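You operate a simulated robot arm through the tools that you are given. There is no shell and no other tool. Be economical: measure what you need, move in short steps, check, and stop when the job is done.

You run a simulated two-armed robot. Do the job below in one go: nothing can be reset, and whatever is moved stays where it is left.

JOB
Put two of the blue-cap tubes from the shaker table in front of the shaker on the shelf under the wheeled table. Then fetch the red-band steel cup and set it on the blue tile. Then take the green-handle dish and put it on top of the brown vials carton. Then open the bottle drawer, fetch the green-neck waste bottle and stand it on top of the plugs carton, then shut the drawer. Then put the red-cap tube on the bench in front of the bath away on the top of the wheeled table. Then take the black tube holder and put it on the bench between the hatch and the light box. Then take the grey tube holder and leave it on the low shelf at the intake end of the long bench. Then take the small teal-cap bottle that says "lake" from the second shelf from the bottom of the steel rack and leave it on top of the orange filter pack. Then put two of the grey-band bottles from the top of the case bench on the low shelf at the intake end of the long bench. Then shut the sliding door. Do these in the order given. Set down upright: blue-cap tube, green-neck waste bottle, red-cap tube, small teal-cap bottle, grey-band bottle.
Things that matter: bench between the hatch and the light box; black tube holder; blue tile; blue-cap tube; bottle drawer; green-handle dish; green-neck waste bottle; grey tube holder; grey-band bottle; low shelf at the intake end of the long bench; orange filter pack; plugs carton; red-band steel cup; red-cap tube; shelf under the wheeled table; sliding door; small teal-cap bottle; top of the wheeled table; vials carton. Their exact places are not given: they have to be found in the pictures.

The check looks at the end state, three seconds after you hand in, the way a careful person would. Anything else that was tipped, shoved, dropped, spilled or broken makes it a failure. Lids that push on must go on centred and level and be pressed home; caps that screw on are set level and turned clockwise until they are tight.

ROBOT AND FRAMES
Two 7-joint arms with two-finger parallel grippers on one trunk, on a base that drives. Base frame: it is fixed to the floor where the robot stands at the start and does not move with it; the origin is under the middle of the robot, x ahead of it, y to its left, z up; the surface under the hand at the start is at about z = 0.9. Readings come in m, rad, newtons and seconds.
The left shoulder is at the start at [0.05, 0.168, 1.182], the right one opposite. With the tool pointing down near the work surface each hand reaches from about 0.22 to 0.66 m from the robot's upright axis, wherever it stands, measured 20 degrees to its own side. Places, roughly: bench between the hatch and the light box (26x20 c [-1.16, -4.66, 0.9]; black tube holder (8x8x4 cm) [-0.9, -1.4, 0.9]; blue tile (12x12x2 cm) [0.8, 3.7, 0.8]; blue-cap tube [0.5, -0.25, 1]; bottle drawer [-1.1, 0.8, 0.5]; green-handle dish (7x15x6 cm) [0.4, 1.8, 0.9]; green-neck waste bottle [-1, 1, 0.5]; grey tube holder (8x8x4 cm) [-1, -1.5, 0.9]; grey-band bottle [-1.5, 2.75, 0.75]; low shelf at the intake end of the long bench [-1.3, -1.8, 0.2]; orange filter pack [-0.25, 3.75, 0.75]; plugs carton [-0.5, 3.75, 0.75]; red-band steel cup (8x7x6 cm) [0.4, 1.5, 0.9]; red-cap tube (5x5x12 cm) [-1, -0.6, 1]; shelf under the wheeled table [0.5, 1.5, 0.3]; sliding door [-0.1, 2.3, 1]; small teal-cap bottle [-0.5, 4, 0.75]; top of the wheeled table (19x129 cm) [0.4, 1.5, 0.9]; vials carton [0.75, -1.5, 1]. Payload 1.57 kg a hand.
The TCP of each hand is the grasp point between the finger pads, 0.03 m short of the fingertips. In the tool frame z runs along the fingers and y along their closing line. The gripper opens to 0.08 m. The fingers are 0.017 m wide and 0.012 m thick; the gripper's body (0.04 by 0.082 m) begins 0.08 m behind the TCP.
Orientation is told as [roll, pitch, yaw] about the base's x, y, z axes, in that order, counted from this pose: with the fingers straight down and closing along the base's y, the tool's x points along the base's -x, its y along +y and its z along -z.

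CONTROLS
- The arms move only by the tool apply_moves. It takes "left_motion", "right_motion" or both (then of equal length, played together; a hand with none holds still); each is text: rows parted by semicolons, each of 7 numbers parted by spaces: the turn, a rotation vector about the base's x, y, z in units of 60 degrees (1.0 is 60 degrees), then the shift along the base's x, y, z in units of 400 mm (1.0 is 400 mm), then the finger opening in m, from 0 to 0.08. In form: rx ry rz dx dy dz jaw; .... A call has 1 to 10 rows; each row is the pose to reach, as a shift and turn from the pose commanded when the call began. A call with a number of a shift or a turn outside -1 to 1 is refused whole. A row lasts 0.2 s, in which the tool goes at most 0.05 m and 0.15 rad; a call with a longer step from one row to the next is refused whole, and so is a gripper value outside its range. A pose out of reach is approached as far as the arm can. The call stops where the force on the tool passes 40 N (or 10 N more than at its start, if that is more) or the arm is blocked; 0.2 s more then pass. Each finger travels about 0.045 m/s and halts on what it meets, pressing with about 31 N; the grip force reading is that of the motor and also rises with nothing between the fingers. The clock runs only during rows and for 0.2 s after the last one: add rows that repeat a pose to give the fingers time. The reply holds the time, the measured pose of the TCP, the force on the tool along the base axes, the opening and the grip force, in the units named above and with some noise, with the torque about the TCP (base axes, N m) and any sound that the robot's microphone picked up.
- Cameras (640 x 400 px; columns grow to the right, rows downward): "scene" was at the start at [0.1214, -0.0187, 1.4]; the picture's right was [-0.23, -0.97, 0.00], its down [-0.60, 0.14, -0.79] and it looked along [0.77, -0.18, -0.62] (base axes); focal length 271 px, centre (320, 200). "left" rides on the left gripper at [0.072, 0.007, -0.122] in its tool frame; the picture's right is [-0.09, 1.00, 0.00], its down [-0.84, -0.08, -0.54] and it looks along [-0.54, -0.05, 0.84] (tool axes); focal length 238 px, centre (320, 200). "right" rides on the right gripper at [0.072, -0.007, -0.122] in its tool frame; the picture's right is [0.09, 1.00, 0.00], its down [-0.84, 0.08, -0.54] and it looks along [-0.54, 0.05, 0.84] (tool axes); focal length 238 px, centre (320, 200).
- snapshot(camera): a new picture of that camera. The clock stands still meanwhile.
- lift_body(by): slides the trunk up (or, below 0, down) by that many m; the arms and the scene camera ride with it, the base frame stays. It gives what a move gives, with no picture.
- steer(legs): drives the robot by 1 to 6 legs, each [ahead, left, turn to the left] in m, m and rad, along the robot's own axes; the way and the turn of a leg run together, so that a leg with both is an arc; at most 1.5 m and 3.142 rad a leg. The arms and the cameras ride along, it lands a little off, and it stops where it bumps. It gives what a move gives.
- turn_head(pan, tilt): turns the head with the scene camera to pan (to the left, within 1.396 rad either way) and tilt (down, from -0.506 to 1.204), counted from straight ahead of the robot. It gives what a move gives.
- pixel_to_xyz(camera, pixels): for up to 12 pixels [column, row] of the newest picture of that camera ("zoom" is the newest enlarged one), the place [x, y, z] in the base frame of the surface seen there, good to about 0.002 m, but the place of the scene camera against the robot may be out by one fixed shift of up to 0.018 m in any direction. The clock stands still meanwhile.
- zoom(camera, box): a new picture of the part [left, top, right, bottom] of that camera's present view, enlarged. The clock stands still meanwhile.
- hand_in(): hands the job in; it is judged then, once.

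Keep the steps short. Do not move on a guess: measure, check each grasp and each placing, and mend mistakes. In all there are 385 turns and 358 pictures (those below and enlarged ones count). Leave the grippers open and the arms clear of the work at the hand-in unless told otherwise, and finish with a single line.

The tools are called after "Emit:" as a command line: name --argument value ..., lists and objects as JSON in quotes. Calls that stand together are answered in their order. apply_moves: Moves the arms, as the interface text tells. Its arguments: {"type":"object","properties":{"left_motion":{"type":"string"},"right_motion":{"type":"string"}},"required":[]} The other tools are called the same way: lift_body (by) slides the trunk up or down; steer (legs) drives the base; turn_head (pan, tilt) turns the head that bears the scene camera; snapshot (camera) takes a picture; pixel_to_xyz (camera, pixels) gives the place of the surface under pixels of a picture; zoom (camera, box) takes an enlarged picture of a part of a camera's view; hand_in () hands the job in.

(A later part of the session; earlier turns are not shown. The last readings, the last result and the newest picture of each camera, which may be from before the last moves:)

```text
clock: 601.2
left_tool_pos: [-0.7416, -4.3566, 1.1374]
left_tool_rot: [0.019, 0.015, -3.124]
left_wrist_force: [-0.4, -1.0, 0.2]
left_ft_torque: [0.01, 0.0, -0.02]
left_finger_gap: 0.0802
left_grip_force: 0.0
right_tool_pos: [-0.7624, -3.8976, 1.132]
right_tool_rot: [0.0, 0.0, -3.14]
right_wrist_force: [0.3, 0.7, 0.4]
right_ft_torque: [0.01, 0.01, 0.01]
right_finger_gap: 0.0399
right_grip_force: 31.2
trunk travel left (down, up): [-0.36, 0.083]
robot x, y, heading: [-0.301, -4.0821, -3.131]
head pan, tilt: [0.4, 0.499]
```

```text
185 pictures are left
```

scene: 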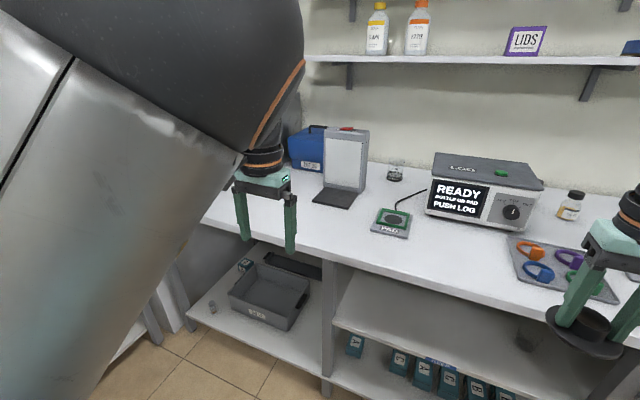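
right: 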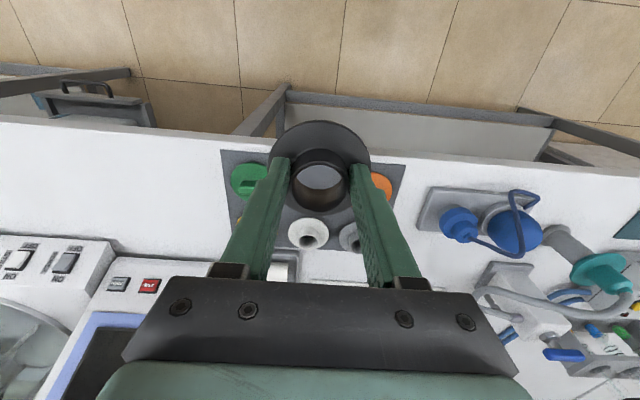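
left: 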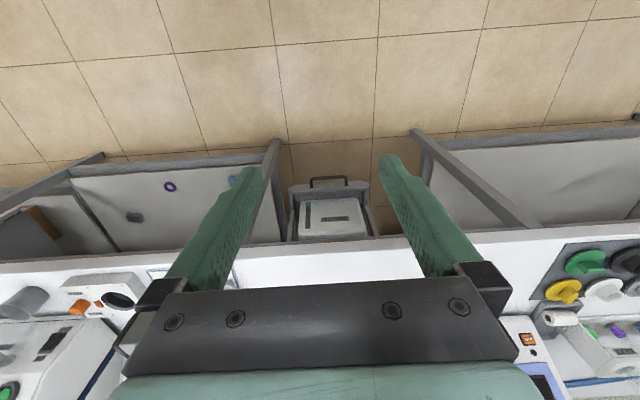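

Emit:
pixel_to_xyz --camera "scene" --pixels '[[345, 150], [340, 197], [300, 150], [355, 240], [215, 215], [310, 220], [390, 222], [395, 180], [440, 210], [300, 195], [480, 220]]'

Emit:
zoom --camera "scene" --box '[200, 100, 440, 270]'

```text
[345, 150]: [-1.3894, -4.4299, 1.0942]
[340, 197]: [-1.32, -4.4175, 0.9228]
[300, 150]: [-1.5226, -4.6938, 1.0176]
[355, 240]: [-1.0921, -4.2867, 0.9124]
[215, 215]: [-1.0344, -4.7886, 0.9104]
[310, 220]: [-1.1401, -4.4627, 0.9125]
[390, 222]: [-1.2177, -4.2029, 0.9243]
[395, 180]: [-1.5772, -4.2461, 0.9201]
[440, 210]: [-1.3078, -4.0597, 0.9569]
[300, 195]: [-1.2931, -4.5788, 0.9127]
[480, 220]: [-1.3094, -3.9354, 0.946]
```

```text
2.35 times, centred on (320, 185) of scene
```

zoom: 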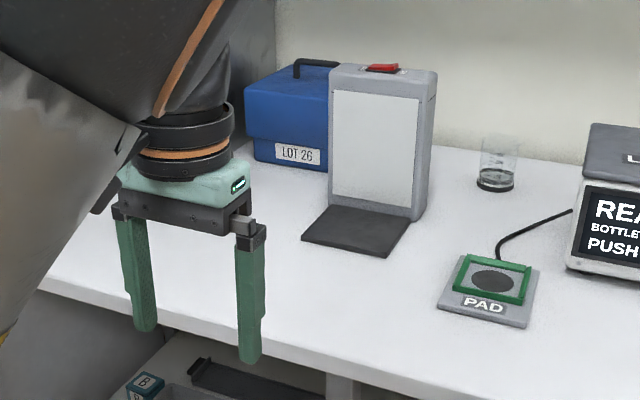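

Emit:
turn_head --pan 1.0 --tilt 0.2

Emit:
snapshot --camera "scene"

```text
clock: 602.2
left_tool_pos: [-0.7429, -4.3566, 1.1382]
left_tool_rot: [0.02, 0.015, -3.125]
left_wrist_force: [-0.3, -0.8, 0.5]
left_ft_torque: [-0.02, 0.03, 0.0]
left_finger_gap: 0.0798
left_grip_force: 0.0
right_tool_pos: [-0.7625, -3.8977, 1.1318]
right_tool_rot: [0.0, -0.001, -3.141]
right_wrist_force: [0.6, 1.0, -0.6]
right_ft_torque: [0.0, 0.0, -0.02]
right_finger_gap: 0.04
right_grip_force: 30.6
trunk travel left (down, up): [-0.36, 0.083]
robot x, y, heading: [-0.3007, -4.0832, -3.13]
head pan, tilt: [1.0, 0.201]
```

```text
183 pictures are left
```

scene: 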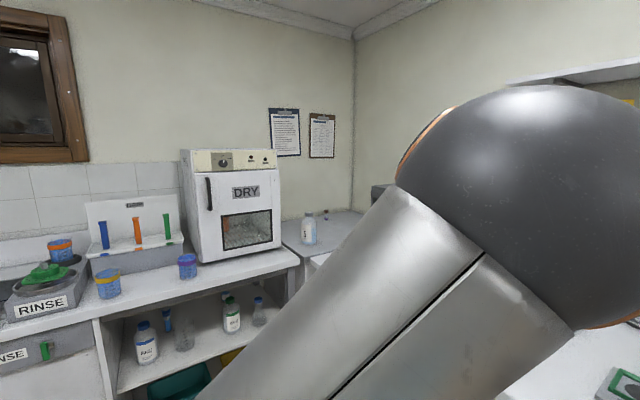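

Emit:
pixel_to_xyz --camera "scene" --pixels '[[200, 283], [285, 262], [380, 190], [300, 262], [310, 235], [340, 225]]'

Emit:
steer --legs '[[0, 0.35, 0]]'

Emit:
turn_head --pan 0.1 --tilt 0.5

Emit:
snapshot --camera "scene"

```text
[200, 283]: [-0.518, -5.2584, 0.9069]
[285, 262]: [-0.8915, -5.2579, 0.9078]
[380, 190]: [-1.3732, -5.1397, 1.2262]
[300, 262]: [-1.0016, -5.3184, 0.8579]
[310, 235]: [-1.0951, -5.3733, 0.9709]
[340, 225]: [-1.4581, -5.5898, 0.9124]
```

```text
clock: 605.9
left_tool_pos: [-0.739, -4.704, 1.1387]
left_tool_rot: [0.018, 0.016, -3.126]
left_wrist_force: [0.6, -0.2, -0.6]
left_ft_torque: [-0.01, 0.01, 0.01]
left_finger_gap: 0.08
left_grip_force: 0.1
right_tool_pos: [-0.76, -4.2451, 1.132]
right_tool_rot: [0.0, 0.001, 3.143]
right_wrist_force: [-0.1, -0.4, -0.7]
right_ft_torque: [-0.01, -0.04, 0.02]
right_finger_gap: 0.0399
right_grip_force: 31.1
trunk travel left (down, up): [-0.36, 0.083]
robot x, y, heading: [-0.2928, -4.4329, -3.133]
head pan, tilt: [1.0, 0.201]
```

```text
clock: 607.0
left_tool_pos: [-0.7396, -4.7046, 1.1384]
left_tool_rot: [0.019, 0.015, -3.126]
left_wrist_force: [0.1, 0.3, -0.5]
left_ft_torque: [0.02, 0.01, 0.04]
left_finger_gap: 0.08
left_grip_force: 0.0
right_tool_pos: [-0.7587, -4.2449, 1.1326]
right_tool_rot: [0.0, 0.001, 3.141]
right_wrist_force: [-0.4, -0.2, -0.2]
right_ft_torque: [-0.07, -0.02, -0.03]
right_finger_gap: 0.04
right_grip_force: 30.8
trunk travel left (down, up): [-0.36, 0.083]
robot x, y, heading: [-0.2981, -4.434, -3.137]
head pan, tilt: [0.099, 0.499]
```

```text
182 pictures are left
```

scene: 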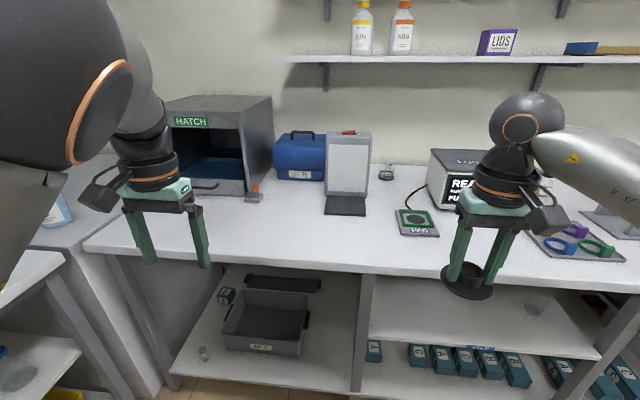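

Emit:
pixel_to_xyz --camera "scene" --pixels '[[100, 110], [40, 150], [10, 250], [255, 190], [272, 190], [325, 210], [290, 215], [250, 250], [290, 250], [330, 190], [235, 200]]'

Emit:
zoom --camera "scene" --box '[160, 90, 400, 280]'

```text
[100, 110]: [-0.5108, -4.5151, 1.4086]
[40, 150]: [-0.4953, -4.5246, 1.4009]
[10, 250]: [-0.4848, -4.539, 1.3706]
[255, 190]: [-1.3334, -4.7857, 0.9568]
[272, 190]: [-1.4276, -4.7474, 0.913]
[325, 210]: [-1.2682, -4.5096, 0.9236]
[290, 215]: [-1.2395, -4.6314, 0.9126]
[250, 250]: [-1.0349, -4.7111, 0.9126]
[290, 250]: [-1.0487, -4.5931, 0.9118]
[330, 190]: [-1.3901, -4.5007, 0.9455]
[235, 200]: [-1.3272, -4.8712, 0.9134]
```

```text
2.11 times, centred on (280, 185) of scene
```

zoom: 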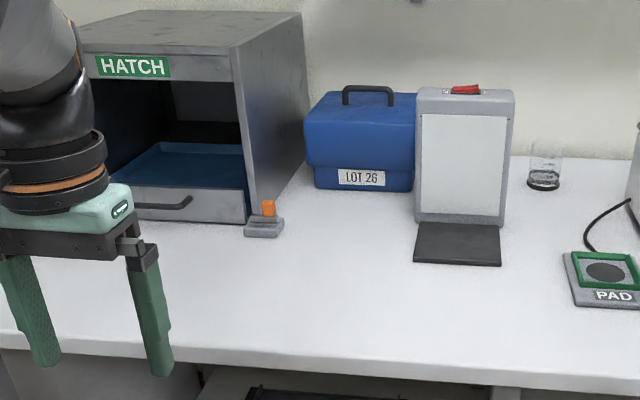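

Spot: between hatch side (y≈−4.76) and light box (y≈−4.51). I'll put it at (−1.15, −4.65). Drive left 0.4 and forward 0.33.

Emit:
steer --legs '[[0, 0.4, -0.005], [0.33, 0, 0]]'

Emit:
snapshot --camera "right"

```text
clock: 612.9
left_tool_pos: [-1.0723, -5.1003, 1.1379]
left_tool_rot: [0.019, 0.016, -3.129]
left_wrist_force: [0.0, 0.5, 0.7]
left_ft_torque: [0.0, 0.0, -0.01]
left_finger_gap: 0.0802
left_grip_force: 0.1
right_tool_pos: [-1.0904, -4.641, 1.1322]
right_tool_rot: [0.001, 0.0, 3.138]
right_wrist_force: [1.0, 0.2, 0.0]
right_ft_torque: [-0.03, -0.04, 0.04]
right_finger_gap: 0.0399
right_grip_force: 31.0
trunk travel left (down, up): [-0.36, 0.083]
robot x, y, heading: [-0.6305, -4.8274, -3.139]
head pan, tilt: [0.099, 0.499]
```

```text
180 pictures are left
```

right: 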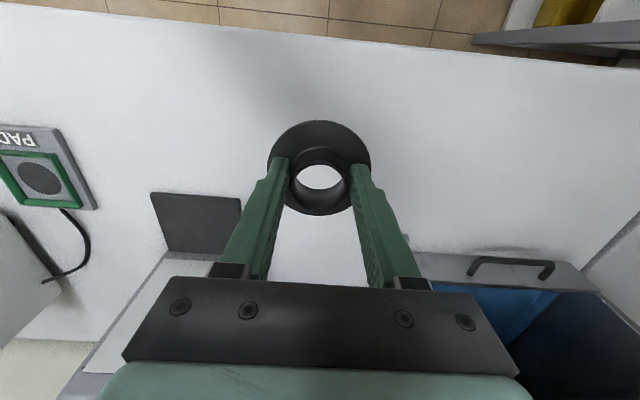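

Emit:
pixel_to_xyz --camera "right" --pixels '[[238, 215], [425, 255], [320, 240], [200, 130], [440, 150], [320, 60]]'

```text
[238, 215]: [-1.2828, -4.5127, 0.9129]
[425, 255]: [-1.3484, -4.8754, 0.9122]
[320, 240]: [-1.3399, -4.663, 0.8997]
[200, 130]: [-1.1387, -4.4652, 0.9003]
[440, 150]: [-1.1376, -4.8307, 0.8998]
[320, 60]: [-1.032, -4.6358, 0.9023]
```

Emit:
apply_moves --right_motion "0 0 0 -0.08 -0.01 -0.08 0.01; 0 0 0 -0.16 -0.01 -0.16 0.01; 0 0 0 -0.16 -0.01 -0.26 0.01; 0 0 0 -0.16 -0.01 -0.36 0.01; 0 0 0 -0.16 -0.01 -0.435 0.01; 0 0 0 -0.16 -0.01 -0.452 0.01; 0 0 0 -0.16 -0.01 -0.456 0.01"

```text
clock: 614.5
left_tool_pos: [-1.0724, -5.1006, 1.1372]
left_tool_rot: [0.018, 0.018, -3.129]
left_wrist_force: [0.4, 1.2, 0.0]
left_ft_torque: [-0.02, -0.02, -0.01]
left_finger_gap: 0.0798
left_grip_force: 0.2
right_tool_pos: [-1.1538, -4.6445, 0.9507]
right_tool_rot: [-0.003, 0.001, 3.139]
right_wrist_force: [-0.7, 0.4, -0.9]
right_ft_torque: [0.03, 0.06, -0.01]
right_finger_gap: 0.0398
right_grip_force: 31.1
trunk travel left (down, up): [-0.36, 0.083]
robot x, y, heading: [-0.6292, -4.8292, -3.14]
head pan, tilt: [0.099, 0.499]
```

Emit:
apply_moves --right_motion "0 0 0 0 0 -0.005 0.01; 0 0 0 0 0 -0.009 0.01; 0 0 0 0 0 -0.012 0.01; 0 0 0 0 0 -0.014 0.01"

```text
clock: 615.5
left_tool_pos: [-1.0705, -5.1009, 1.1393]
left_tool_rot: [0.022, 0.012, -3.129]
left_wrist_force: [-0.2, 0.2, 0.3]
left_ft_torque: [0.01, 0.01, -0.02]
left_finger_gap: 0.0799
left_grip_force: 0.0
right_tool_pos: [-1.1538, -4.6453, 0.9473]
right_tool_rot: [0.0, -0.006, 3.137]
right_wrist_force: [0.2, 7.1, 22.4]
right_ft_torque: [0.18, -0.32, 0.01]
right_finger_gap: 0.0398
right_grip_force: 30.7
trunk travel left (down, up): [-0.36, 0.083]
robot x, y, heading: [-0.6296, -4.8281, -3.137]
head pan, tilt: [0.099, 0.499]
```

Contact. Ease, open, rise.

Emit:
apply_moves --right_motion "0 0 0 0 0 0.006 0.01; 0 0 0 0 0 0.006 0.04; 0 0 0 0 0 0.006 0.06; 0 0 0 0 0 0.006 0.06; 0 0 0 0 0 0.1 0.06; 0 0 0 0 0 0.2 0.06; 0 0 0 0 0 0.3 0.06; 0 0 0 0.06 0 0.4 0.08; 0 0 0 0.14 0 0.46 0.08"

Emit:
snapshot --camera "right"

```text
clock: 617.5
left_tool_pos: [-1.0719, -5.1009, 1.1388]
left_tool_rot: [0.018, 0.016, -3.13]
left_wrist_force: [0.6, -0.2, -0.3]
left_ft_torque: [0.02, 0.0, 0.03]
left_finger_gap: 0.0799
left_grip_force: 0.0
right_tool_pos: [-1.0967, -4.6463, 1.1268]
right_tool_rot: [-0.003, -0.003, 3.138]
right_wrist_force: [-0.3, 0.1, -0.6]
right_ft_torque: [0.05, 0.0, 0.0]
right_finger_gap: 0.0799
right_grip_force: 0.0
trunk travel left (down, up): [-0.36, 0.083]
robot x, y, heading: [-0.6269, -4.8288, -3.139]
head pan, tilt: [0.099, 0.499]
```

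```text
179 pictures are left
```

right: 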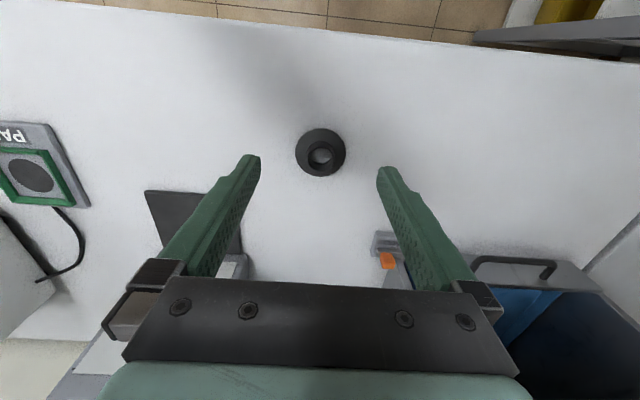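

Black holder placed. Back to the mat for the grey one.

Emit:
steer --legs '[[-0.3, 0, -0.003], [0, -1.4, 0], [0, -1.4, 0], [0, -0.35, 0]]'

Emit:
turn_head --pan 0.1 --tilt 0.7

Emit:
snapshot --camera "scene"

Emit:
snapshot --camera "right"

```text
clock: 647.0
left_tool_pos: [-0.7855, -1.9334, 1.1378]
left_tool_rot: [0.021, 0.014, -3.134]
left_wrist_force: [-0.6, 0.3, 0.8]
left_ft_torque: [0.01, -0.01, -0.01]
left_finger_gap: 0.0798
left_grip_force: 0.1
right_tool_pos: [-0.809, -1.4799, 1.1261]
right_tool_rot: [-0.001, 0.001, 3.134]
right_wrist_force: [0.4, 0.2, -0.5]
right_ft_torque: [-0.01, 0.01, 0.02]
right_finger_gap: 0.08
right_grip_force: 0.2
trunk travel left (down, up): [-0.36, 0.083]
robot x, y, heading: [-0.3414, -1.6617, -3.142]
head pan, tilt: [0.099, 0.499]
```

```text
clock: 647.7
left_tool_pos: [-0.786, -1.9343, 1.1387]
left_tool_rot: [0.019, 0.013, -3.134]
left_wrist_force: [-0.2, 0.3, -0.7]
left_ft_torque: [-0.04, -0.02, -0.01]
left_finger_gap: 0.0799
left_grip_force: 0.1
right_tool_pos: [-0.81, -1.4794, 1.1262]
right_tool_rot: [0.0, -0.001, 3.135]
right_wrist_force: [0.0, -0.2, -0.4]
right_ft_torque: [0.04, -0.02, 0.02]
right_finger_gap: 0.0799
right_grip_force: 0.1
trunk travel left (down, up): [-0.36, 0.083]
robot x, y, heading: [-0.3443, -1.6623, -3.142]
head pan, tilt: [0.099, 0.7]
```

```text
178 pictures are left
```

scene: 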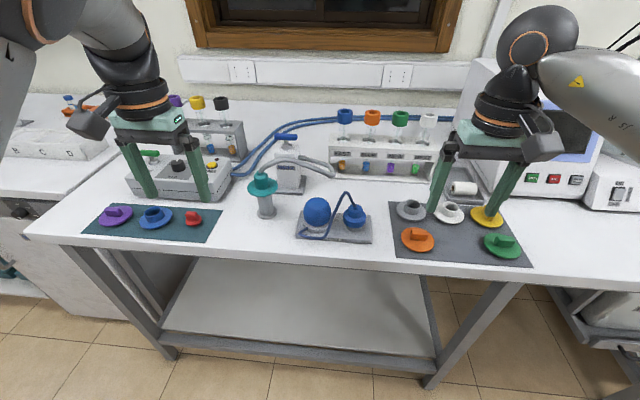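

```text
177 pictures are left
```

right: 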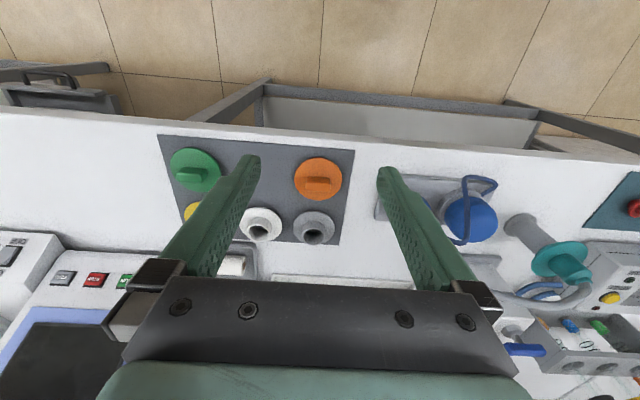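

Measure the grey holder's collar and the shelf below.

Emit:
zoom --camera "right" --box '[260, 150, 380, 260]'

Emit:
pixel_to_xyz --camera "zoom" --pixels '[[240, 290], [330, 290], [285, 318], [285, 262], [285, 240], [210, 270], [370, 270], [285, 225], [130, 255]]'

Emit:
pixel_to_xyz --camera "scene" --pixels '[[300, 352], [300, 310], [190, 320], [410, 345], [250, 260], [270, 262], [330, 280], [440, 375], [160, 352]]'

```text
3.64 times, centred on (320, 205) of right
```

zoom: 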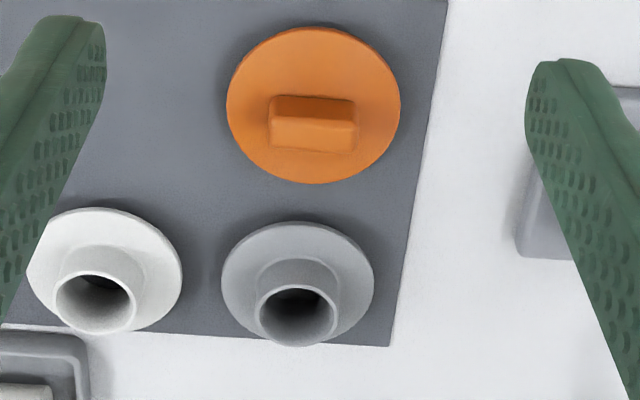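

```text
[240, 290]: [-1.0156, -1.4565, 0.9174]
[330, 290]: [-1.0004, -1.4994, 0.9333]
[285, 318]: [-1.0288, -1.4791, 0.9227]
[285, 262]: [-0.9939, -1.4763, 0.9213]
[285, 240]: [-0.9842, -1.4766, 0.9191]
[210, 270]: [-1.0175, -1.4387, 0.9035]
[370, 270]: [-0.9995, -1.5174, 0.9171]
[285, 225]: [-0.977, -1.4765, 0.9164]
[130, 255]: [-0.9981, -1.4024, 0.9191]
```

```text
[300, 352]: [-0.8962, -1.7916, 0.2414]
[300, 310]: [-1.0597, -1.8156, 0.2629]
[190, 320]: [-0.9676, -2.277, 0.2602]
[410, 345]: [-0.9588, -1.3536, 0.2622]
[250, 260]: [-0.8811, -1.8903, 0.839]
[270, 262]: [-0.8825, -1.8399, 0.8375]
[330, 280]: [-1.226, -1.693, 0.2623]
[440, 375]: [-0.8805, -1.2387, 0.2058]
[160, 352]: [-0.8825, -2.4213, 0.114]
```

Grey collar axis ≈(−1.014, −1.479); shelf z≈0.250, front x≈−0.90. I'll grip with a 45° tilt. Drive 0.1 m closer, then tilt.

Emit:
steer --legs '[[0.08, 0, 0]]'

Emit:
apply_moves --right_motion "0 0.12 0 0 0 0 0.055; 0 0.24 0 0 0 0 0.055; 0 0.36 0 0 0 0 0.055; 0 0.48 0 0 0 -0.05 0.055; 0 0.6 0 0 0 -0.1 0.055; 0 0.72 0 0 0 -0.15 0.055; 0 0.75 0 0 0 -0.2 0.055; 0 0.75 0 0 0 -0.2 0.055"

Emit:
snapshot --camera "right"

```text
clock: 648.8
left_tool_pos: [-0.8695, -1.9341, 1.1375]
left_tool_rot: [0.019, 0.016, -3.133]
left_wrist_force: [0.1, 0.0, 0.2]
left_ft_torque: [0.02, 0.01, -0.01]
left_finger_gap: 0.08
left_grip_force: 0.1
right_tool_pos: [-0.8937, -1.4784, 1.127]
right_tool_rot: [-0.001, 0.0, 3.136]
right_wrist_force: [-0.3, -0.7, -0.2]
right_ft_torque: [-0.01, -0.04, 0.01]
right_finger_gap: 0.08
right_grip_force: 0.1
trunk travel left (down, up): [-0.36, 0.083]
robot x, y, heading: [-0.4245, -1.6599, -3.139]
head pan, tilt: [0.099, 0.7]
```

```text
clock: 650.6
left_tool_pos: [-0.8686, -1.9331, 1.1364]
left_tool_rot: [0.02, 0.015, -3.132]
left_wrist_force: [-0.3, 0.4, -0.2]
left_ft_torque: [-0.01, 0.02, 0.01]
left_finger_gap: 0.08
left_grip_force: 0.1
right_tool_pos: [-0.892, -1.4795, 1.0463]
right_tool_rot: [0.007, -0.787, 3.131]
right_wrist_force: [0.6, -0.1, -0.7]
right_ft_torque: [0.02, 0.0, 0.02]
right_finger_gap: 0.0549
right_grip_force: 0.0
trunk travel left (down, up): [-0.36, 0.083]
robot x, y, heading: [-0.423, -1.6642, -3.142]
head pan, tilt: [0.099, 0.7]
```

```text
175 pictures are left
```

right: 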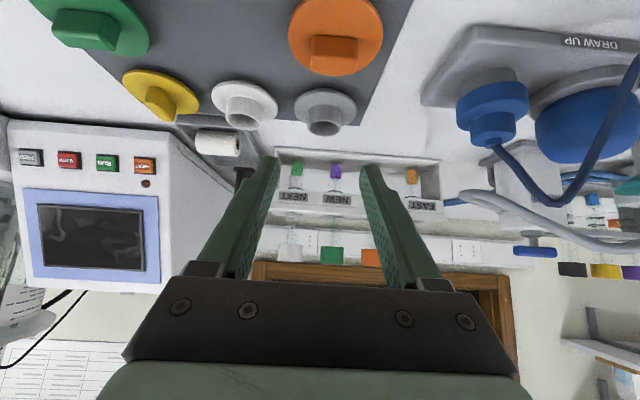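

Emit:
pixel_to_xyz --camera "right" --pixels '[[323, 115], [307, 125], [340, 125], [323, 97], [297, 105], [353, 105], [323, 127], [333, 50]]'

Emit:
zoom --camera "right" --box '[270, 60, 390, 160]'

```text
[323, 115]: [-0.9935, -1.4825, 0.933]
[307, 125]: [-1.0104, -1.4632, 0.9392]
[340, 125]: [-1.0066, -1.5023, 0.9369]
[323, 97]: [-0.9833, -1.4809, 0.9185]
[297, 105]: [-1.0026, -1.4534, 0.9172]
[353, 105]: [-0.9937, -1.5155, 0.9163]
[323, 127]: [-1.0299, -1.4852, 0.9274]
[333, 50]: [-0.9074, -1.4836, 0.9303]
```

```text
4.00 times, centred on (330, 110) of right
```

zoom: 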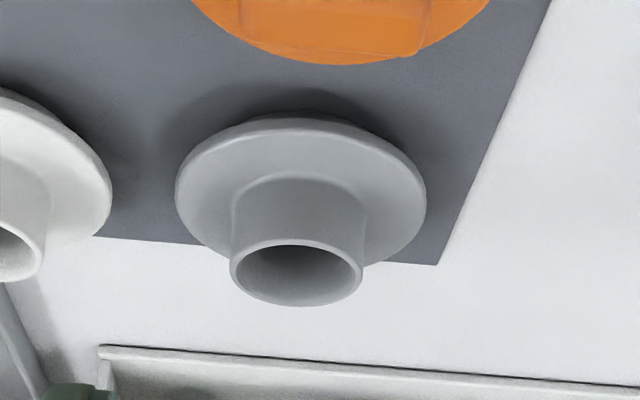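

Emit:
apply_moves --right_motion "0 0 0 -0.07 -0.0075 -0.07 0.055; 0 0 0 -0.14 -0.0075 -0.14 0.055; 0 0 0 -0.2 -0.0075 -0.195 0.055; 0 0 0 -0.235 -0.0075 -0.227 0.055; 0 0 0 -0.256 -0.0075 -0.248 0.055; 0 0 0 -0.256 -0.0075 -0.248 0.055"

Emit:
snapshot --camera "right"

```text
clock: 652.0
left_tool_pos: [-0.8679, -1.9328, 1.1394]
left_tool_rot: [0.02, 0.014, -3.134]
left_wrist_force: [0.3, 0.5, -1.0]
left_ft_torque: [0.01, 0.02, 0.01]
left_finger_gap: 0.08
left_grip_force: 0.1
right_tool_pos: [-0.9938, -1.4821, 0.948]
right_tool_rot: [0.007, -0.786, 3.131]
right_wrist_force: [0.1, -0.3, -0.7]
right_ft_torque: [-0.02, -0.02, 0.01]
right_finger_gap: 0.055
right_grip_force: 0.0
trunk travel left (down, up): [-0.36, 0.083]
robot x, y, heading: [-0.4249, -1.6632, -3.141]
head pan, tilt: [0.099, 0.7]
```

```text
173 pictures are left
```

right: 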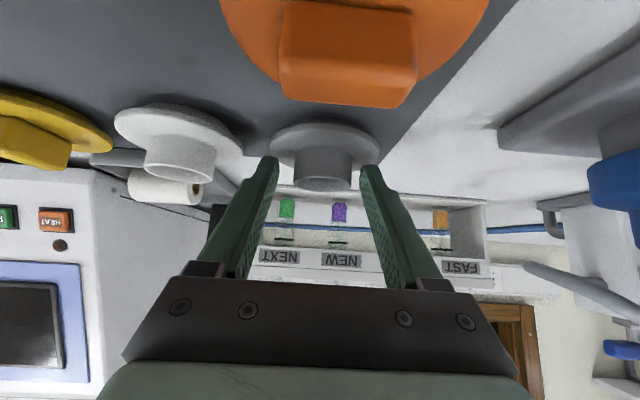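

Emit:
apply_moves --right_motion "0 0 0 -0.01 0 0 0.055; 0 0 0 -0.01 0 0 0.03; 0 0 0 -0.01 0 0 0.01; 0 0 0 -0.01 0 0 0.01; 0 0 0 -0.01 0 0 0.01; 0 0 0 -0.01 0 0 0.01"

Emit:
apply_moves --right_motion "0 0 0 0 0 0.05 0.01; 0 0 0 0 0 0.12 0.01; 0 0 0 0 0 0.2 0.01; 0 0 0 0.05 0 0.28 0.01; 0 0 0 0.12 0 0.36 0.01; 0 0 0 0.2 0 0.42 0.01"

Emit:
snapshot --camera "right"

```text
clock: 653.4
left_tool_pos: [-0.8674, -1.9344, 1.1382]
left_tool_rot: [0.019, 0.013, -3.133]
left_wrist_force: [-0.7, 0.0, -0.2]
left_ft_torque: [0.01, 0.0, 0.01]
left_finger_gap: 0.08
left_grip_force: 0.1
right_tool_pos: [-0.9984, -1.483, 0.9481]
right_tool_rot: [0.006, -0.786, 3.131]
right_wrist_force: [-0.3, -0.7, 0.3]
right_ft_torque: [0.0, 0.03, -0.02]
right_finger_gap: 0.0401
right_grip_force: 30.9
trunk travel left (down, up): [-0.36, 0.083]
robot x, y, heading: [-0.4267, -1.6596, -3.138]
head pan, tilt: [0.099, 0.7]
```

```text
clock: 654.8
left_tool_pos: [-0.8684, -1.9321, 1.1372]
left_tool_rot: [0.019, 0.014, -3.134]
left_wrist_force: [0.3, 0.6, 0.5]
left_ft_torque: [-0.01, 0.01, -0.01]
left_finger_gap: 0.0801
left_grip_force: 0.0
right_tool_pos: [-0.9187, -1.479, 1.1163]
right_tool_rot: [0.008, -0.786, 3.131]
right_wrist_force: [0.6, -0.4, -0.6]
right_ft_torque: [0.0, 0.03, -0.03]
right_finger_gap: 0.0401
right_grip_force: 31.2
trunk travel left (down, up): [-0.36, 0.083]
robot x, y, heading: [-0.423, -1.6625, -3.142]
head pan, tilt: [0.099, 0.7]
```

```text
172 pictures are left
```

right: 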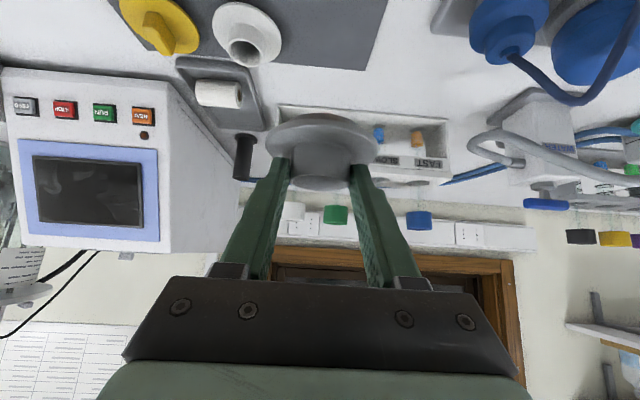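

Gripped level. Raise/retract the left hand first so it won't meet the bench when low.

Emit:
steer --legs '[[-0.25, 0.27, 0]]'

Emit:
apply_moves --left_motion "0 0 0 0.05 0 0.08 0.08; 0 0 0 0.1 0 0.16 0.08; 0 0 0 0.15 0 0.24 0.08; 0 0 0 0.2 0 0.32 0.08; 0 0 0 0.25 0 0.4 0.08; 0 0 0 0.3 0 0.48 0.08; 0 0 0 0.3 0 0.55 0.08"

Emit:
snapshot --camera "scene"

```text
clock: 657.8
left_tool_pos: [-0.6217, -2.2026, 1.1382]
left_tool_rot: [0.019, 0.014, -3.138]
left_wrist_force: [-1.1, 0.7, 0.1]
left_ft_torque: [0.0, 0.01, -0.01]
left_finger_gap: 0.0799
left_grip_force: 0.0
right_tool_pos: [-0.672, -1.7484, 1.1157]
right_tool_rot: [0.009, -0.787, 3.13]
right_wrist_force: [0.3, 0.5, -0.7]
right_ft_torque: [-0.02, -0.04, -0.04]
right_finger_gap: 0.0403
right_grip_force: 30.8
trunk travel left (down, up): [-0.36, 0.083]
robot x, y, heading: [-0.1785, -1.9312, 3.141]
head pan, tilt: [0.099, 0.7]
```

```text
clock: 659.4
left_tool_pos: [-0.511, -2.2255, 1.3513]
left_tool_rot: [-0.063, 0.038, -3.124]
left_wrist_force: [0.1, 0.7, 1.1]
left_ft_torque: [-0.01, 0.01, -0.01]
left_finger_gap: 0.08
left_grip_force: 0.0
left hand out of reach, approached as far as the arm can: row 5, 6, 7
right_tool_pos: [-0.6714, -1.7481, 1.1151]
right_tool_rot: [0.007, -0.788, 3.127]
right_wrist_force: [0.5, -0.3, -1.0]
right_ft_torque: [0.02, -0.02, 0.0]
right_finger_gap: 0.04
right_grip_force: 31.5
trunk travel left (down, up): [-0.36, 0.083]
robot x, y, heading: [-0.1752, -1.9334, 3.143]
head pan, tilt: [0.099, 0.7]
```

```text
171 pictures are left
```

scene: 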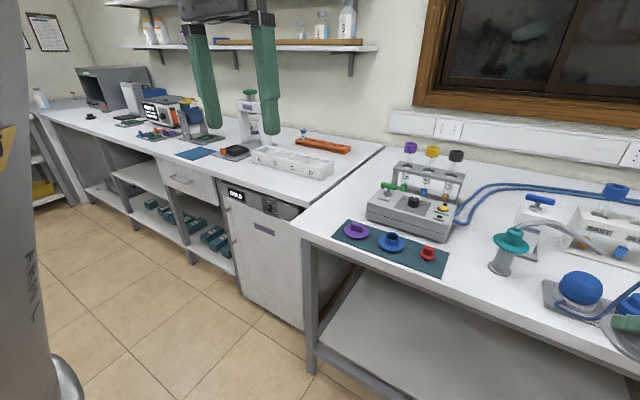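

Left is up. Lower the trunk, then lower the right hand in front of the shelf.

Emit:
lift_body --by -0.36

Emit:
apply_moves --right_motion "0 0 0 -0.02 0 -0.11 0.01; 0 0 0 -0.04 0 -0.22 0.01; 0 0 0 -0.06 0 -0.33 0.01; 0 0 0 -0.08 0 -0.44 0.01; 0 0 0 -0.1 0 -0.55 0.01; 0 0 0 -0.12 0 -0.66 0.01; 0 0 0 -0.13 0 -0.77 0.01; 0 0 0 -0.13 0 -0.88 0.01; 0 0 0 -0.13 0 -0.98 0.01; 0 0 0 -0.13 0 -1 0.01"

Emit:
snapshot --camera "right"

```text
clock: 662.9
left_tool_pos: [-0.511, -2.2227, 0.9914]
left_tool_rot: [-0.053, 0.037, -3.125]
left_wrist_force: [-0.5, 0.3, 0.2]
left_ft_torque: [-0.01, -0.03, 0.06]
left_finger_gap: 0.0799
left_grip_force: 0.2
right_tool_pos: [-0.6717, -1.7478, 0.7564]
right_tool_rot: [0.008, -0.786, 3.129]
right_wrist_force: [0.4, -0.2, -0.7]
right_ft_torque: [0.0, -0.02, 0.02]
right_finger_gap: 0.0399
right_grip_force: 31.1
trunk travel left (down, up): [0.0, 0.443]
robot x, y, heading: [-0.1784, -1.9278, 3.144]
head pan, tilt: [0.099, 0.7]
```

```text
clock: 665.0
left_tool_pos: [-0.5109, -2.2214, 0.9919]
left_tool_rot: [-0.047, 0.039, -3.124]
left_wrist_force: [-0.1, 0.2, -0.2]
left_ft_torque: [-0.02, -0.02, 0.01]
left_finger_gap: 0.0797
left_grip_force: 0.1
right_tool_pos: [-0.7253, -1.749, 0.4253]
right_tool_rot: [0.001, -0.779, 3.129]
right_wrist_force: [0.2, 0.4, -0.8]
right_ft_torque: [0.01, -0.01, 0.02]
right_finger_gap: 0.04
right_grip_force: 30.8
right hand out of reach, approached as far as the arm can: row 8, 9, 10
trunk travel left (down, up): [0.0, 0.443]
robot x, y, heading: [-0.176, -1.9269, 3.141]
head pan, tilt: [0.099, 0.7]
```

```text
170 pictures are left
```

right: 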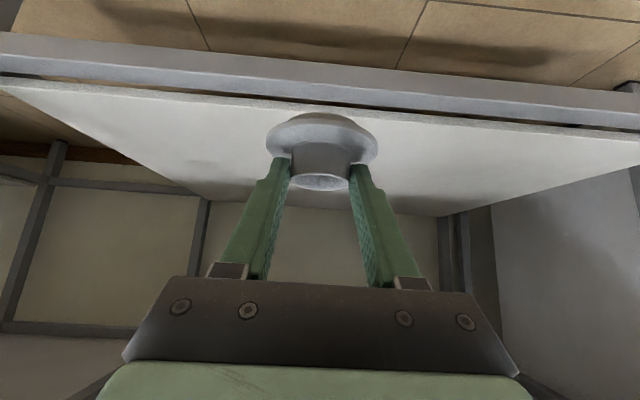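

Try reaching further forward while lowering.

Emit:
apply_moves --right_motion "0 0 0 -0.06 0 -0.03 0.01; 0 0 0 -0.12 0 -0.08 0.01; 0 0 0 -0.18 0 -0.14 0.01; 0 0 0 -0.24 0 -0.2 0.01; 0 0 0 -0.3 0 -0.25 0.01; 0 0 0 -0.3 0 -0.29 0.01; 0 0 0 -0.3 0 -0.29 0.01"

```text
clock: 666.6
left_tool_pos: [-0.5119, -2.2213, 0.9922]
left_tool_rot: [-0.044, 0.039, -3.126]
left_wrist_force: [0.7, -0.6, -1.0]
left_ft_torque: [0.01, -0.02, 0.01]
left_finger_gap: 0.0803
left_grip_force: 0.0
right_tool_pos: [-0.8319, -1.7449, 0.3289]
right_tool_rot: [0.01, -0.787, 3.127]
right_wrist_force: [1.0, -0.1, 0.0]
right_ft_torque: [-0.01, -0.01, -0.03]
right_finger_gap: 0.0398
right_grip_force: 30.9
right hand out of reach, approached as far as the arm can: row 5, 6, 7
trunk travel left (down, up): [0.0, 0.443]
robot x, y, heading: [-0.1748, -1.9316, 3.14]
head pan, tilt: [0.099, 0.7]
```

z 0.329 reached. Drive forward 0.17 m over the shelf.

Emit:
steer --legs '[[0.17, 0, 0]]'

Emit:
apply_moves --right_motion "0 0 0 -0.03 0 -0.02 0.01; 0 0 0 -0.06 0 -0.04 0.01; 0 0 0 -0.09 0 -0.06 0.01; 0 0 0 -0.1 0 -0.07 0.01"

Emit:
snapshot --camera "right"

```text
clock: 668.1
left_tool_pos: [-0.6817, -2.2193, 0.9915]
left_tool_rot: [-0.038, 0.038, -3.126]
left_wrist_force: [-0.4, 0.0, 0.8]
left_ft_torque: [-0.03, -0.02, -0.02]
left_finger_gap: 0.08
left_grip_force: 0.1
right_tool_pos: [-1.0044, -1.7439, 0.328]
right_tool_rot: [0.006, -0.784, 3.13]
right_wrist_force: [-0.2, 0.5, -0.1]
right_ft_torque: [-0.05, -0.02, 0.04]
right_finger_gap: 0.04
right_grip_force: 30.4
trunk travel left (down, up): [0.0, 0.443]
robot x, y, heading: [-0.3516, -1.9305, 3.139]
head pan, tilt: [0.099, 0.7]
```

```text
clock: 669.1
left_tool_pos: [-0.6834, -2.2207, 0.9894]
left_tool_rot: [-0.04, 0.047, -3.126]
left_wrist_force: [0.8, 0.2, 0.6]
left_ft_torque: [-0.02, -0.02, -0.01]
left_finger_gap: 0.0801
left_grip_force: 0.0
right_tool_pos: [-1.0042, -1.7449, 0.3268]
right_tool_rot: [0.006, -0.785, 3.13]
right_wrist_force: [-0.4, 0.3, 0.0]
right_ft_torque: [-0.03, -0.06, -0.03]
right_finger_gap: 0.04
right_grip_force: 30.8
right hand out of reach, approached as far as the arm can: row 1, 2, 3, 4
trunk travel left (down, up): [0.0, 0.443]
robot x, y, heading: [-0.3478, -1.929, 3.138]
head pan, tilt: [0.099, 0.7]
```

```text
169 pictures are left
```

right: 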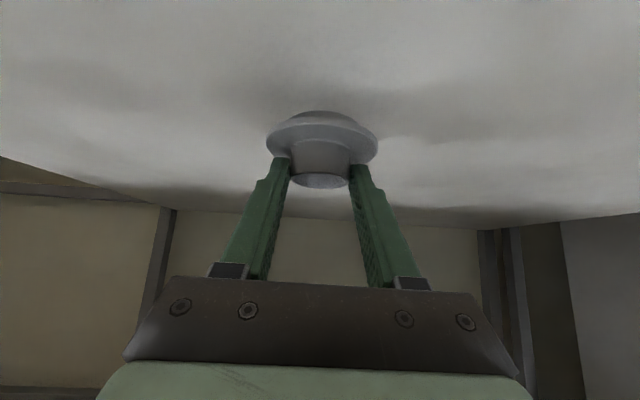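

At full reach. Pull in 3 cm while lowering 3 cm.

Emit:
apply_moves --right_motion "0 0 0 0.05 0 -0.02 0.01; 0 0 0 0.08 0 -0.045 0.01; 0 0 0 0.08 0 -0.07 0.01; 0 0 0 0.08 0 -0.07 0.01"

```text
clock: 670.1
left_tool_pos: [-0.6837, -2.2205, 0.9887]
left_tool_rot: [-0.042, 0.049, -3.127]
left_wrist_force: [0.4, 0.0, -0.2]
left_ft_torque: [0.03, 0.02, -0.03]
left_finger_gap: 0.0798
left_grip_force: 0.1
right_tool_pos: [-0.9724, -1.7437, 0.2996]
right_tool_rot: [0.008, -0.787, 3.128]
right_wrist_force: [-0.6, 0.9, -0.2]
right_ft_torque: [-0.01, -0.01, 0.0]
right_finger_gap: 0.0399
right_grip_force: 30.2
right hand out of reach, approached as far as the arm can: row 1
trunk travel left (down, up): [0.0, 0.443]
robot x, y, heading: [-0.3503, -1.9314, 3.14]
head pan, tilt: [0.099, 0.7]
```

Near the shelf now (bottom ≈5 mm above). Lower finely.

Emit:
apply_moves --right_motion "0 0 0 0.003 0 -0.006 0.01; 0 0 0 0.005 0 -0.01 0.01; 0 0 0 0.006 0 -0.014 0.01; 0 0 0 0.006 0 -0.016 0.01"

```text
clock: 671.1
left_tool_pos: [-0.6823, -2.2202, 0.9908]
left_tool_rot: [-0.044, 0.044, -3.126]
left_wrist_force: [-0.2, 0.3, -1.0]
left_ft_torque: [0.02, 0.02, -0.03]
left_finger_gap: 0.0802
left_grip_force: 0.1
right_tool_pos: [-0.9722, -1.7443, 0.297]
right_tool_rot: [0.003, -0.795, 3.129]
right_wrist_force: [2.6, -2.4, 22.2]
right_ft_torque: [0.23, -0.05, -0.01]
right_finger_gap: 0.0397
right_grip_force: 31.2
trunk travel left (down, up): [0.0, 0.443]
robot x, y, heading: [-0.351, -1.9303, 3.141]
head pan, tilt: [0.099, 0.7]
```

Contact. Ease, open, withdraw diagonally.

Emit:
apply_moves --right_motion "0 0 0 0 0 0.008 0.01; 0 0 0 0 0 0.008 0.03; 0 0 0 0 0 0.008 0.055; 0 0 0 0 0 0.008 0.055; 0 0 0 0.05 0 0.058 0.055; 0 0 0 0.12 0 0.128 0.055; 0 0 0 0.2 0 0.2 0.055; 0 0 0 0.28 0 0.26 0.055"

Emit:
snapshot --camera "right"

```text
clock: 672.9
left_tool_pos: [-0.684, -2.2202, 0.9897]
left_tool_rot: [-0.043, 0.048, -3.128]
left_wrist_force: [-0.3, 0.0, -0.5]
left_ft_torque: [0.02, -0.01, 0.03]
left_finger_gap: 0.0797
left_grip_force: 0.1
right_tool_pos: [-0.9158, -1.7631, 0.3287]
right_tool_rot: [-0.013, -0.761, 3.123]
right_wrist_force: [0.2, -0.6, 0.5]
right_ft_torque: [0.03, 0.07, -0.01]
right_finger_gap: 0.0551
right_grip_force: 0.0
right hand out of reach, approached as far as the arm can: row 5, 6, 7, 8
trunk travel left (down, up): [0.0, 0.443]
robot x, y, heading: [-0.3474, -1.9326, 3.14]
head pan, tilt: [0.099, 0.7]
```

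```text
168 pictures are left
```

right: 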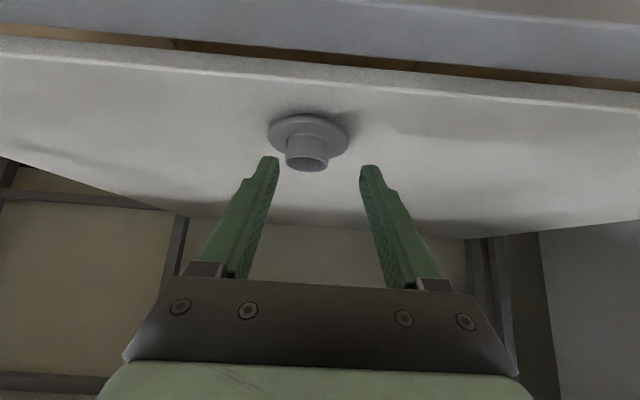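

Grey holder is flat on the low shelf. Back off, raise trunk, and set the right hand vertical.

Emit:
steer --legs '[[-0.25, 0, 0]]'

Emit:
lift_body --by 0.36

Emit:
apply_moves --right_motion "0 -0.08 0 0.03 0 0.1 0.06; 0 -0.16 0 0.06 0 0.2 0.06; 0 -0.24 0 0.09 0 0.3 0.06; 0 -0.32 0 0.12 0 0.4 0.06; 0 -0.4 0 0.15 0 0.5 0.06; 0 -0.48 0 0.18 0 0.6 0.06; 0 -0.56 0 0.2 0 0.7 0.06; 0 -0.64 0 0.22 0 0.8 0.08; 0 -0.72 0 0.24 0 0.9 0.08; 0 -0.73 0 0.24 0 1 0.08"

Emit:
turn_head --pan 0.0 --tilt 0.8

Emit:
snapshot --camera "scene"

```text
clock: 674.7
left_tool_pos: [-0.4384, -2.2212, 0.9894]
left_tool_rot: [-0.041, 0.046, -3.128]
left_wrist_force: [-0.2, -0.8, -0.9]
left_ft_torque: [0.0, 0.02, -0.01]
left_finger_gap: 0.0801
left_grip_force: 0.0
right_tool_pos: [-0.672, -1.763, 0.3289]
right_tool_rot: [-0.017, -0.761, 3.122]
right_wrist_force: [0.4, 0.4, -0.7]
right_ft_torque: [0.0, -0.02, 0.01]
right_finger_gap: 0.0549
right_grip_force: 0.0
trunk travel left (down, up): [0.0, 0.443]
robot x, y, heading: [-0.1025, -1.9289, 3.14]
head pan, tilt: [0.099, 0.7]
```

```text
clock: 678.2
left_tool_pos: [-0.4397, -2.2217, 1.3464]
left_tool_rot: [-0.043, 0.056, -3.126]
left_wrist_force: [0.0, 0.3, 0.6]
left_ft_torque: [0.01, -0.02, 0.05]
left_finger_gap: 0.0799
left_grip_force: 0.1
right_tool_pos: [-0.6713, -1.7636, 0.6899]
right_tool_rot: [-0.015, -0.761, 3.122]
right_wrist_force: [0.0, 0.1, 0.5]
right_ft_torque: [0.03, -0.01, -0.01]
right_finger_gap: 0.0551
right_grip_force: 0.1
trunk travel left (down, up): [-0.36, 0.083]
robot x, y, heading: [-0.103, -1.9302, 3.144]
head pan, tilt: [0.099, 0.7]
```

```text
clock: 680.4
left_tool_pos: [-0.4413, -2.2222, 1.3464]
left_tool_rot: [-0.043, 0.056, -3.126]
left_wrist_force: [-0.6, 0.5, -0.1]
left_ft_torque: [-0.03, 0.01, -0.01]
left_finger_gap: 0.0801
left_grip_force: 0.1
right_tool_pos: [-0.5765, -1.7633, 1.0897]
right_tool_rot: [-0.029, 0.006, 3.128]
right_wrist_force: [-0.3, 0.2, -0.5]
right_ft_torque: [0.02, -0.01, -0.01]
right_finger_gap: 0.08
right_grip_force: 0.1
trunk travel left (down, up): [-0.36, 0.083]
robot x, y, heading: [-0.1007, -1.9344, 3.138]
head pan, tilt: [0.099, 0.7]
```

```text
clock: 681.1
left_tool_pos: [-0.4403, -2.2213, 1.3464]
left_tool_rot: [-0.045, 0.058, -3.125]
left_wrist_force: [-0.2, -0.5, -1.1]
left_ft_torque: [-0.01, -0.01, 0.02]
left_finger_gap: 0.0799
left_grip_force: 0.2
right_tool_pos: [-0.5762, -1.7633, 1.089]
right_tool_rot: [-0.028, 0.003, 3.128]
right_wrist_force: [-0.1, -0.8, -0.4]
right_ft_torque: [-0.03, -0.01, -0.02]
right_finger_gap: 0.08
right_grip_force: 0.1
trunk travel left (down, up): [-0.36, 0.083]
robot x, y, heading: [-0.1077, -1.9346, 3.145]
head pan, tilt: [0.0, 0.799]
```

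```text
167 pictures are left
```

scene: 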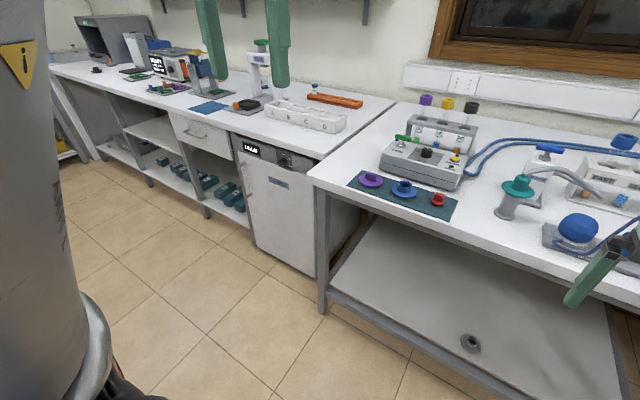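

Now the lake bottle. Turn to +y and drive up the aisle.

Emit:
steer --legs '[[-0.0, 0, -1.57], [0.05, 0.2, 0], [1.45, 0, 0], [1.4, 0, 0]]'

Emit:
steer --legs '[[0.5, 0, 0], [0, 0.55, 0]]'

Emit:
turn_head --pan 0.0 --tilt 0.6

Emit:
snapshot --camera "scene"

```text
clock: 700.8
left_tool_pos: [-0.4765, 1.3238, 1.3474]
left_tool_rot: [-0.043, 0.055, 1.549]
left_wrist_force: [-0.7, 0.1, 0.1]
left_ft_torque: [0.0, 0.01, -0.01]
left_finger_gap: 0.0801
left_grip_force: 0.0
right_tool_pos: [-0.0138, 1.4423, 1.0884]
right_tool_rot: [-0.028, 0.003, 1.517]
right_wrist_force: [0.2, -0.3, -0.3]
right_ft_torque: [0.02, 0.0, -0.04]
right_finger_gap: 0.08
right_grip_force: 0.1
trunk travel left (down, up): [-0.36, 0.083]
robot x, y, heading: [-0.1957, 0.9726, 1.528]
head pan, tilt: [0.0, 0.799]
```

```text
clock: 708.5
left_tool_pos: [-1.0046, 1.8378, 1.3458]
left_tool_rot: [-0.046, 0.062, 1.558]
left_wrist_force: [-0.9, 0.2, 0.3]
left_ft_torque: [0.02, -0.01, -0.01]
left_finger_gap: 0.0803
left_grip_force: 0.1
right_tool_pos: [-0.5428, 1.9591, 1.0893]
right_tool_rot: [-0.029, 0.003, 1.528]
right_wrist_force: [0.4, 0.2, 0.2]
right_ft_torque: [0.0, 0.03, -0.01]
right_finger_gap: 0.08
right_grip_force: 0.0
trunk travel left (down, up): [-0.36, 0.083]
robot x, y, heading: [-0.7266, 1.4906, 1.536]
head pan, tilt: [0.0, 0.799]
```

```text
clock: 709.3
left_tool_pos: [-1.0055, 1.8377, 1.3433]
left_tool_rot: [-0.052, 0.07, 1.56]
left_wrist_force: [0.1, 0.5, 0.0]
left_ft_torque: [0.0, -0.04, -0.01]
left_finger_gap: 0.0803
left_grip_force: 0.1
right_tool_pos: [-0.5425, 1.9596, 1.0894]
right_tool_rot: [-0.029, 0.004, 1.525]
right_wrist_force: [0.8, -0.2, -0.1]
right_ft_torque: [0.05, 0.0, 0.0]
right_finger_gap: 0.0802
right_grip_force: 0.1
trunk travel left (down, up): [-0.36, 0.083]
robot x, y, heading: [-0.7269, 1.4897, 1.538]
head pan, tilt: [0.0, 0.6]
```

```text
166 pictures are left
```

scene: 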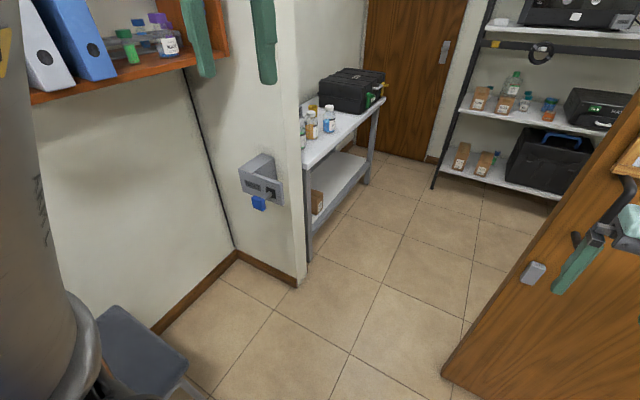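

The raised left arm crowds the head. Bring both hands into the narrow travel pose.

Emit:
apply_moves --left_motion "0.005 0 0 0.02 0.07 -0.06 0.08; 0.01 0 0 0.05 0.14 -0.12 0.08; 0.02 0 0 0.09 0.21 -0.18 0.08; 0.03 0 0 0.13 0.28 -0.24 0.08; 0.04 0 0 0.18 0.35 -0.3 0.08; 0.05 0 0 0.23 0.42 -0.36 0.08; 0.05 0 0 0.28 0.48 -0.42 0.08; 0.05 0 0 0.32 0.5 -0.48 0.08" --right_motion "0 0 0 -0.01 0.03 0.01 0.08; 0 0 0 -0.02 0.06 0.02 0.08; 0 0 0 -0.03 0.09 0.03 0.08; 0 0 0 -0.04 0.12 0.04 0.08; 0 0 0 -0.05 0.15 0.05 0.08; 0 0 0 -0.07 0.18 0.06 0.08; 0 0 0 -0.09 0.22 0.07 0.08; 0 0 0 -0.1 0.25 0.08 0.08"

Emit:
snapshot --camera "scene"

```text
clock: 711.1
left_tool_pos: [-0.8819, 2.0403, 1.1535]
left_tool_rot: [-0.053, 0.008, 1.567]
left_wrist_force: [0.0, 0.2, 0.6]
left_ft_torque: [0.01, 0.02, 0.01]
left_finger_gap: 0.0798
left_grip_force: 0.1
right_tool_pos: [-0.5832, 2.0586, 1.1221]
right_tool_rot: [-0.028, 0.004, 1.526]
right_wrist_force: [-0.5, 0.0, 0.3]
right_ft_torque: [-0.02, -0.02, 0.0]
right_finger_gap: 0.0802
right_grip_force: 0.1
trunk travel left (down, up): [-0.36, 0.083]
robot x, y, heading: [-0.7262, 1.4914, 1.54]
head pan, tilt: [0.0, 0.6]
```

```text
165 pictures are left
```

scene: 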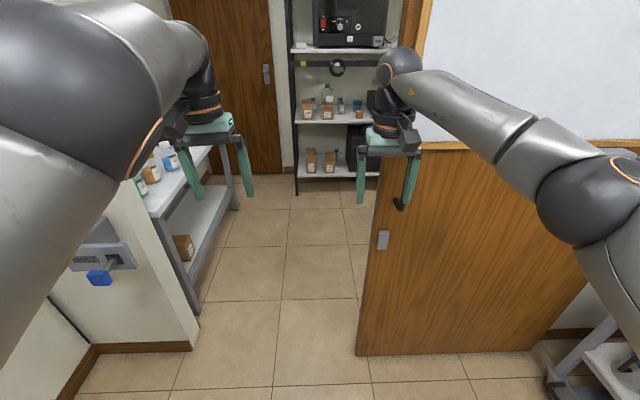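

Measure elbow widths before the doorway.

Emit:
pixel_to_xyz --camera "scene" --pixels '[[600, 190], [570, 230], [30, 80], [60, 200], [130, 60], [375, 240]]'

Emit:
steer --legs '[[0.02, 0.2, 0.031]]'

```text
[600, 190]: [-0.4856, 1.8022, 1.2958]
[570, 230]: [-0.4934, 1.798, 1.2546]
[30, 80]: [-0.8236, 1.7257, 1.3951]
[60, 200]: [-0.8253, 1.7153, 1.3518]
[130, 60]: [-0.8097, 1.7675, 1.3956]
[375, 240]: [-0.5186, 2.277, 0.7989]
```

```text
clock: 713.5
left_tool_pos: [-1.1004, 2.0565, 1.1537]
left_tool_rot: [-0.054, 0.01, 1.598]
left_wrist_force: [-0.5, 0.6, 0.2]
left_ft_torque: [-0.01, -0.04, 0.01]
left_finger_gap: 0.0798
left_grip_force: 0.0
right_tool_pos: [-0.8024, 2.0865, 1.1221]
right_tool_rot: [-0.031, 0.004, 1.559]
right_wrist_force: [0.9, 0.0, 0.1]
right_ft_torque: [0.02, 0.01, 0.02]
right_finger_gap: 0.08
right_grip_force: 0.1
trunk travel left (down, up): [-0.36, 0.083]
robot x, y, heading: [-0.9284, 1.5155, 1.572]
head pan, tilt: [0.0, 0.6]
```

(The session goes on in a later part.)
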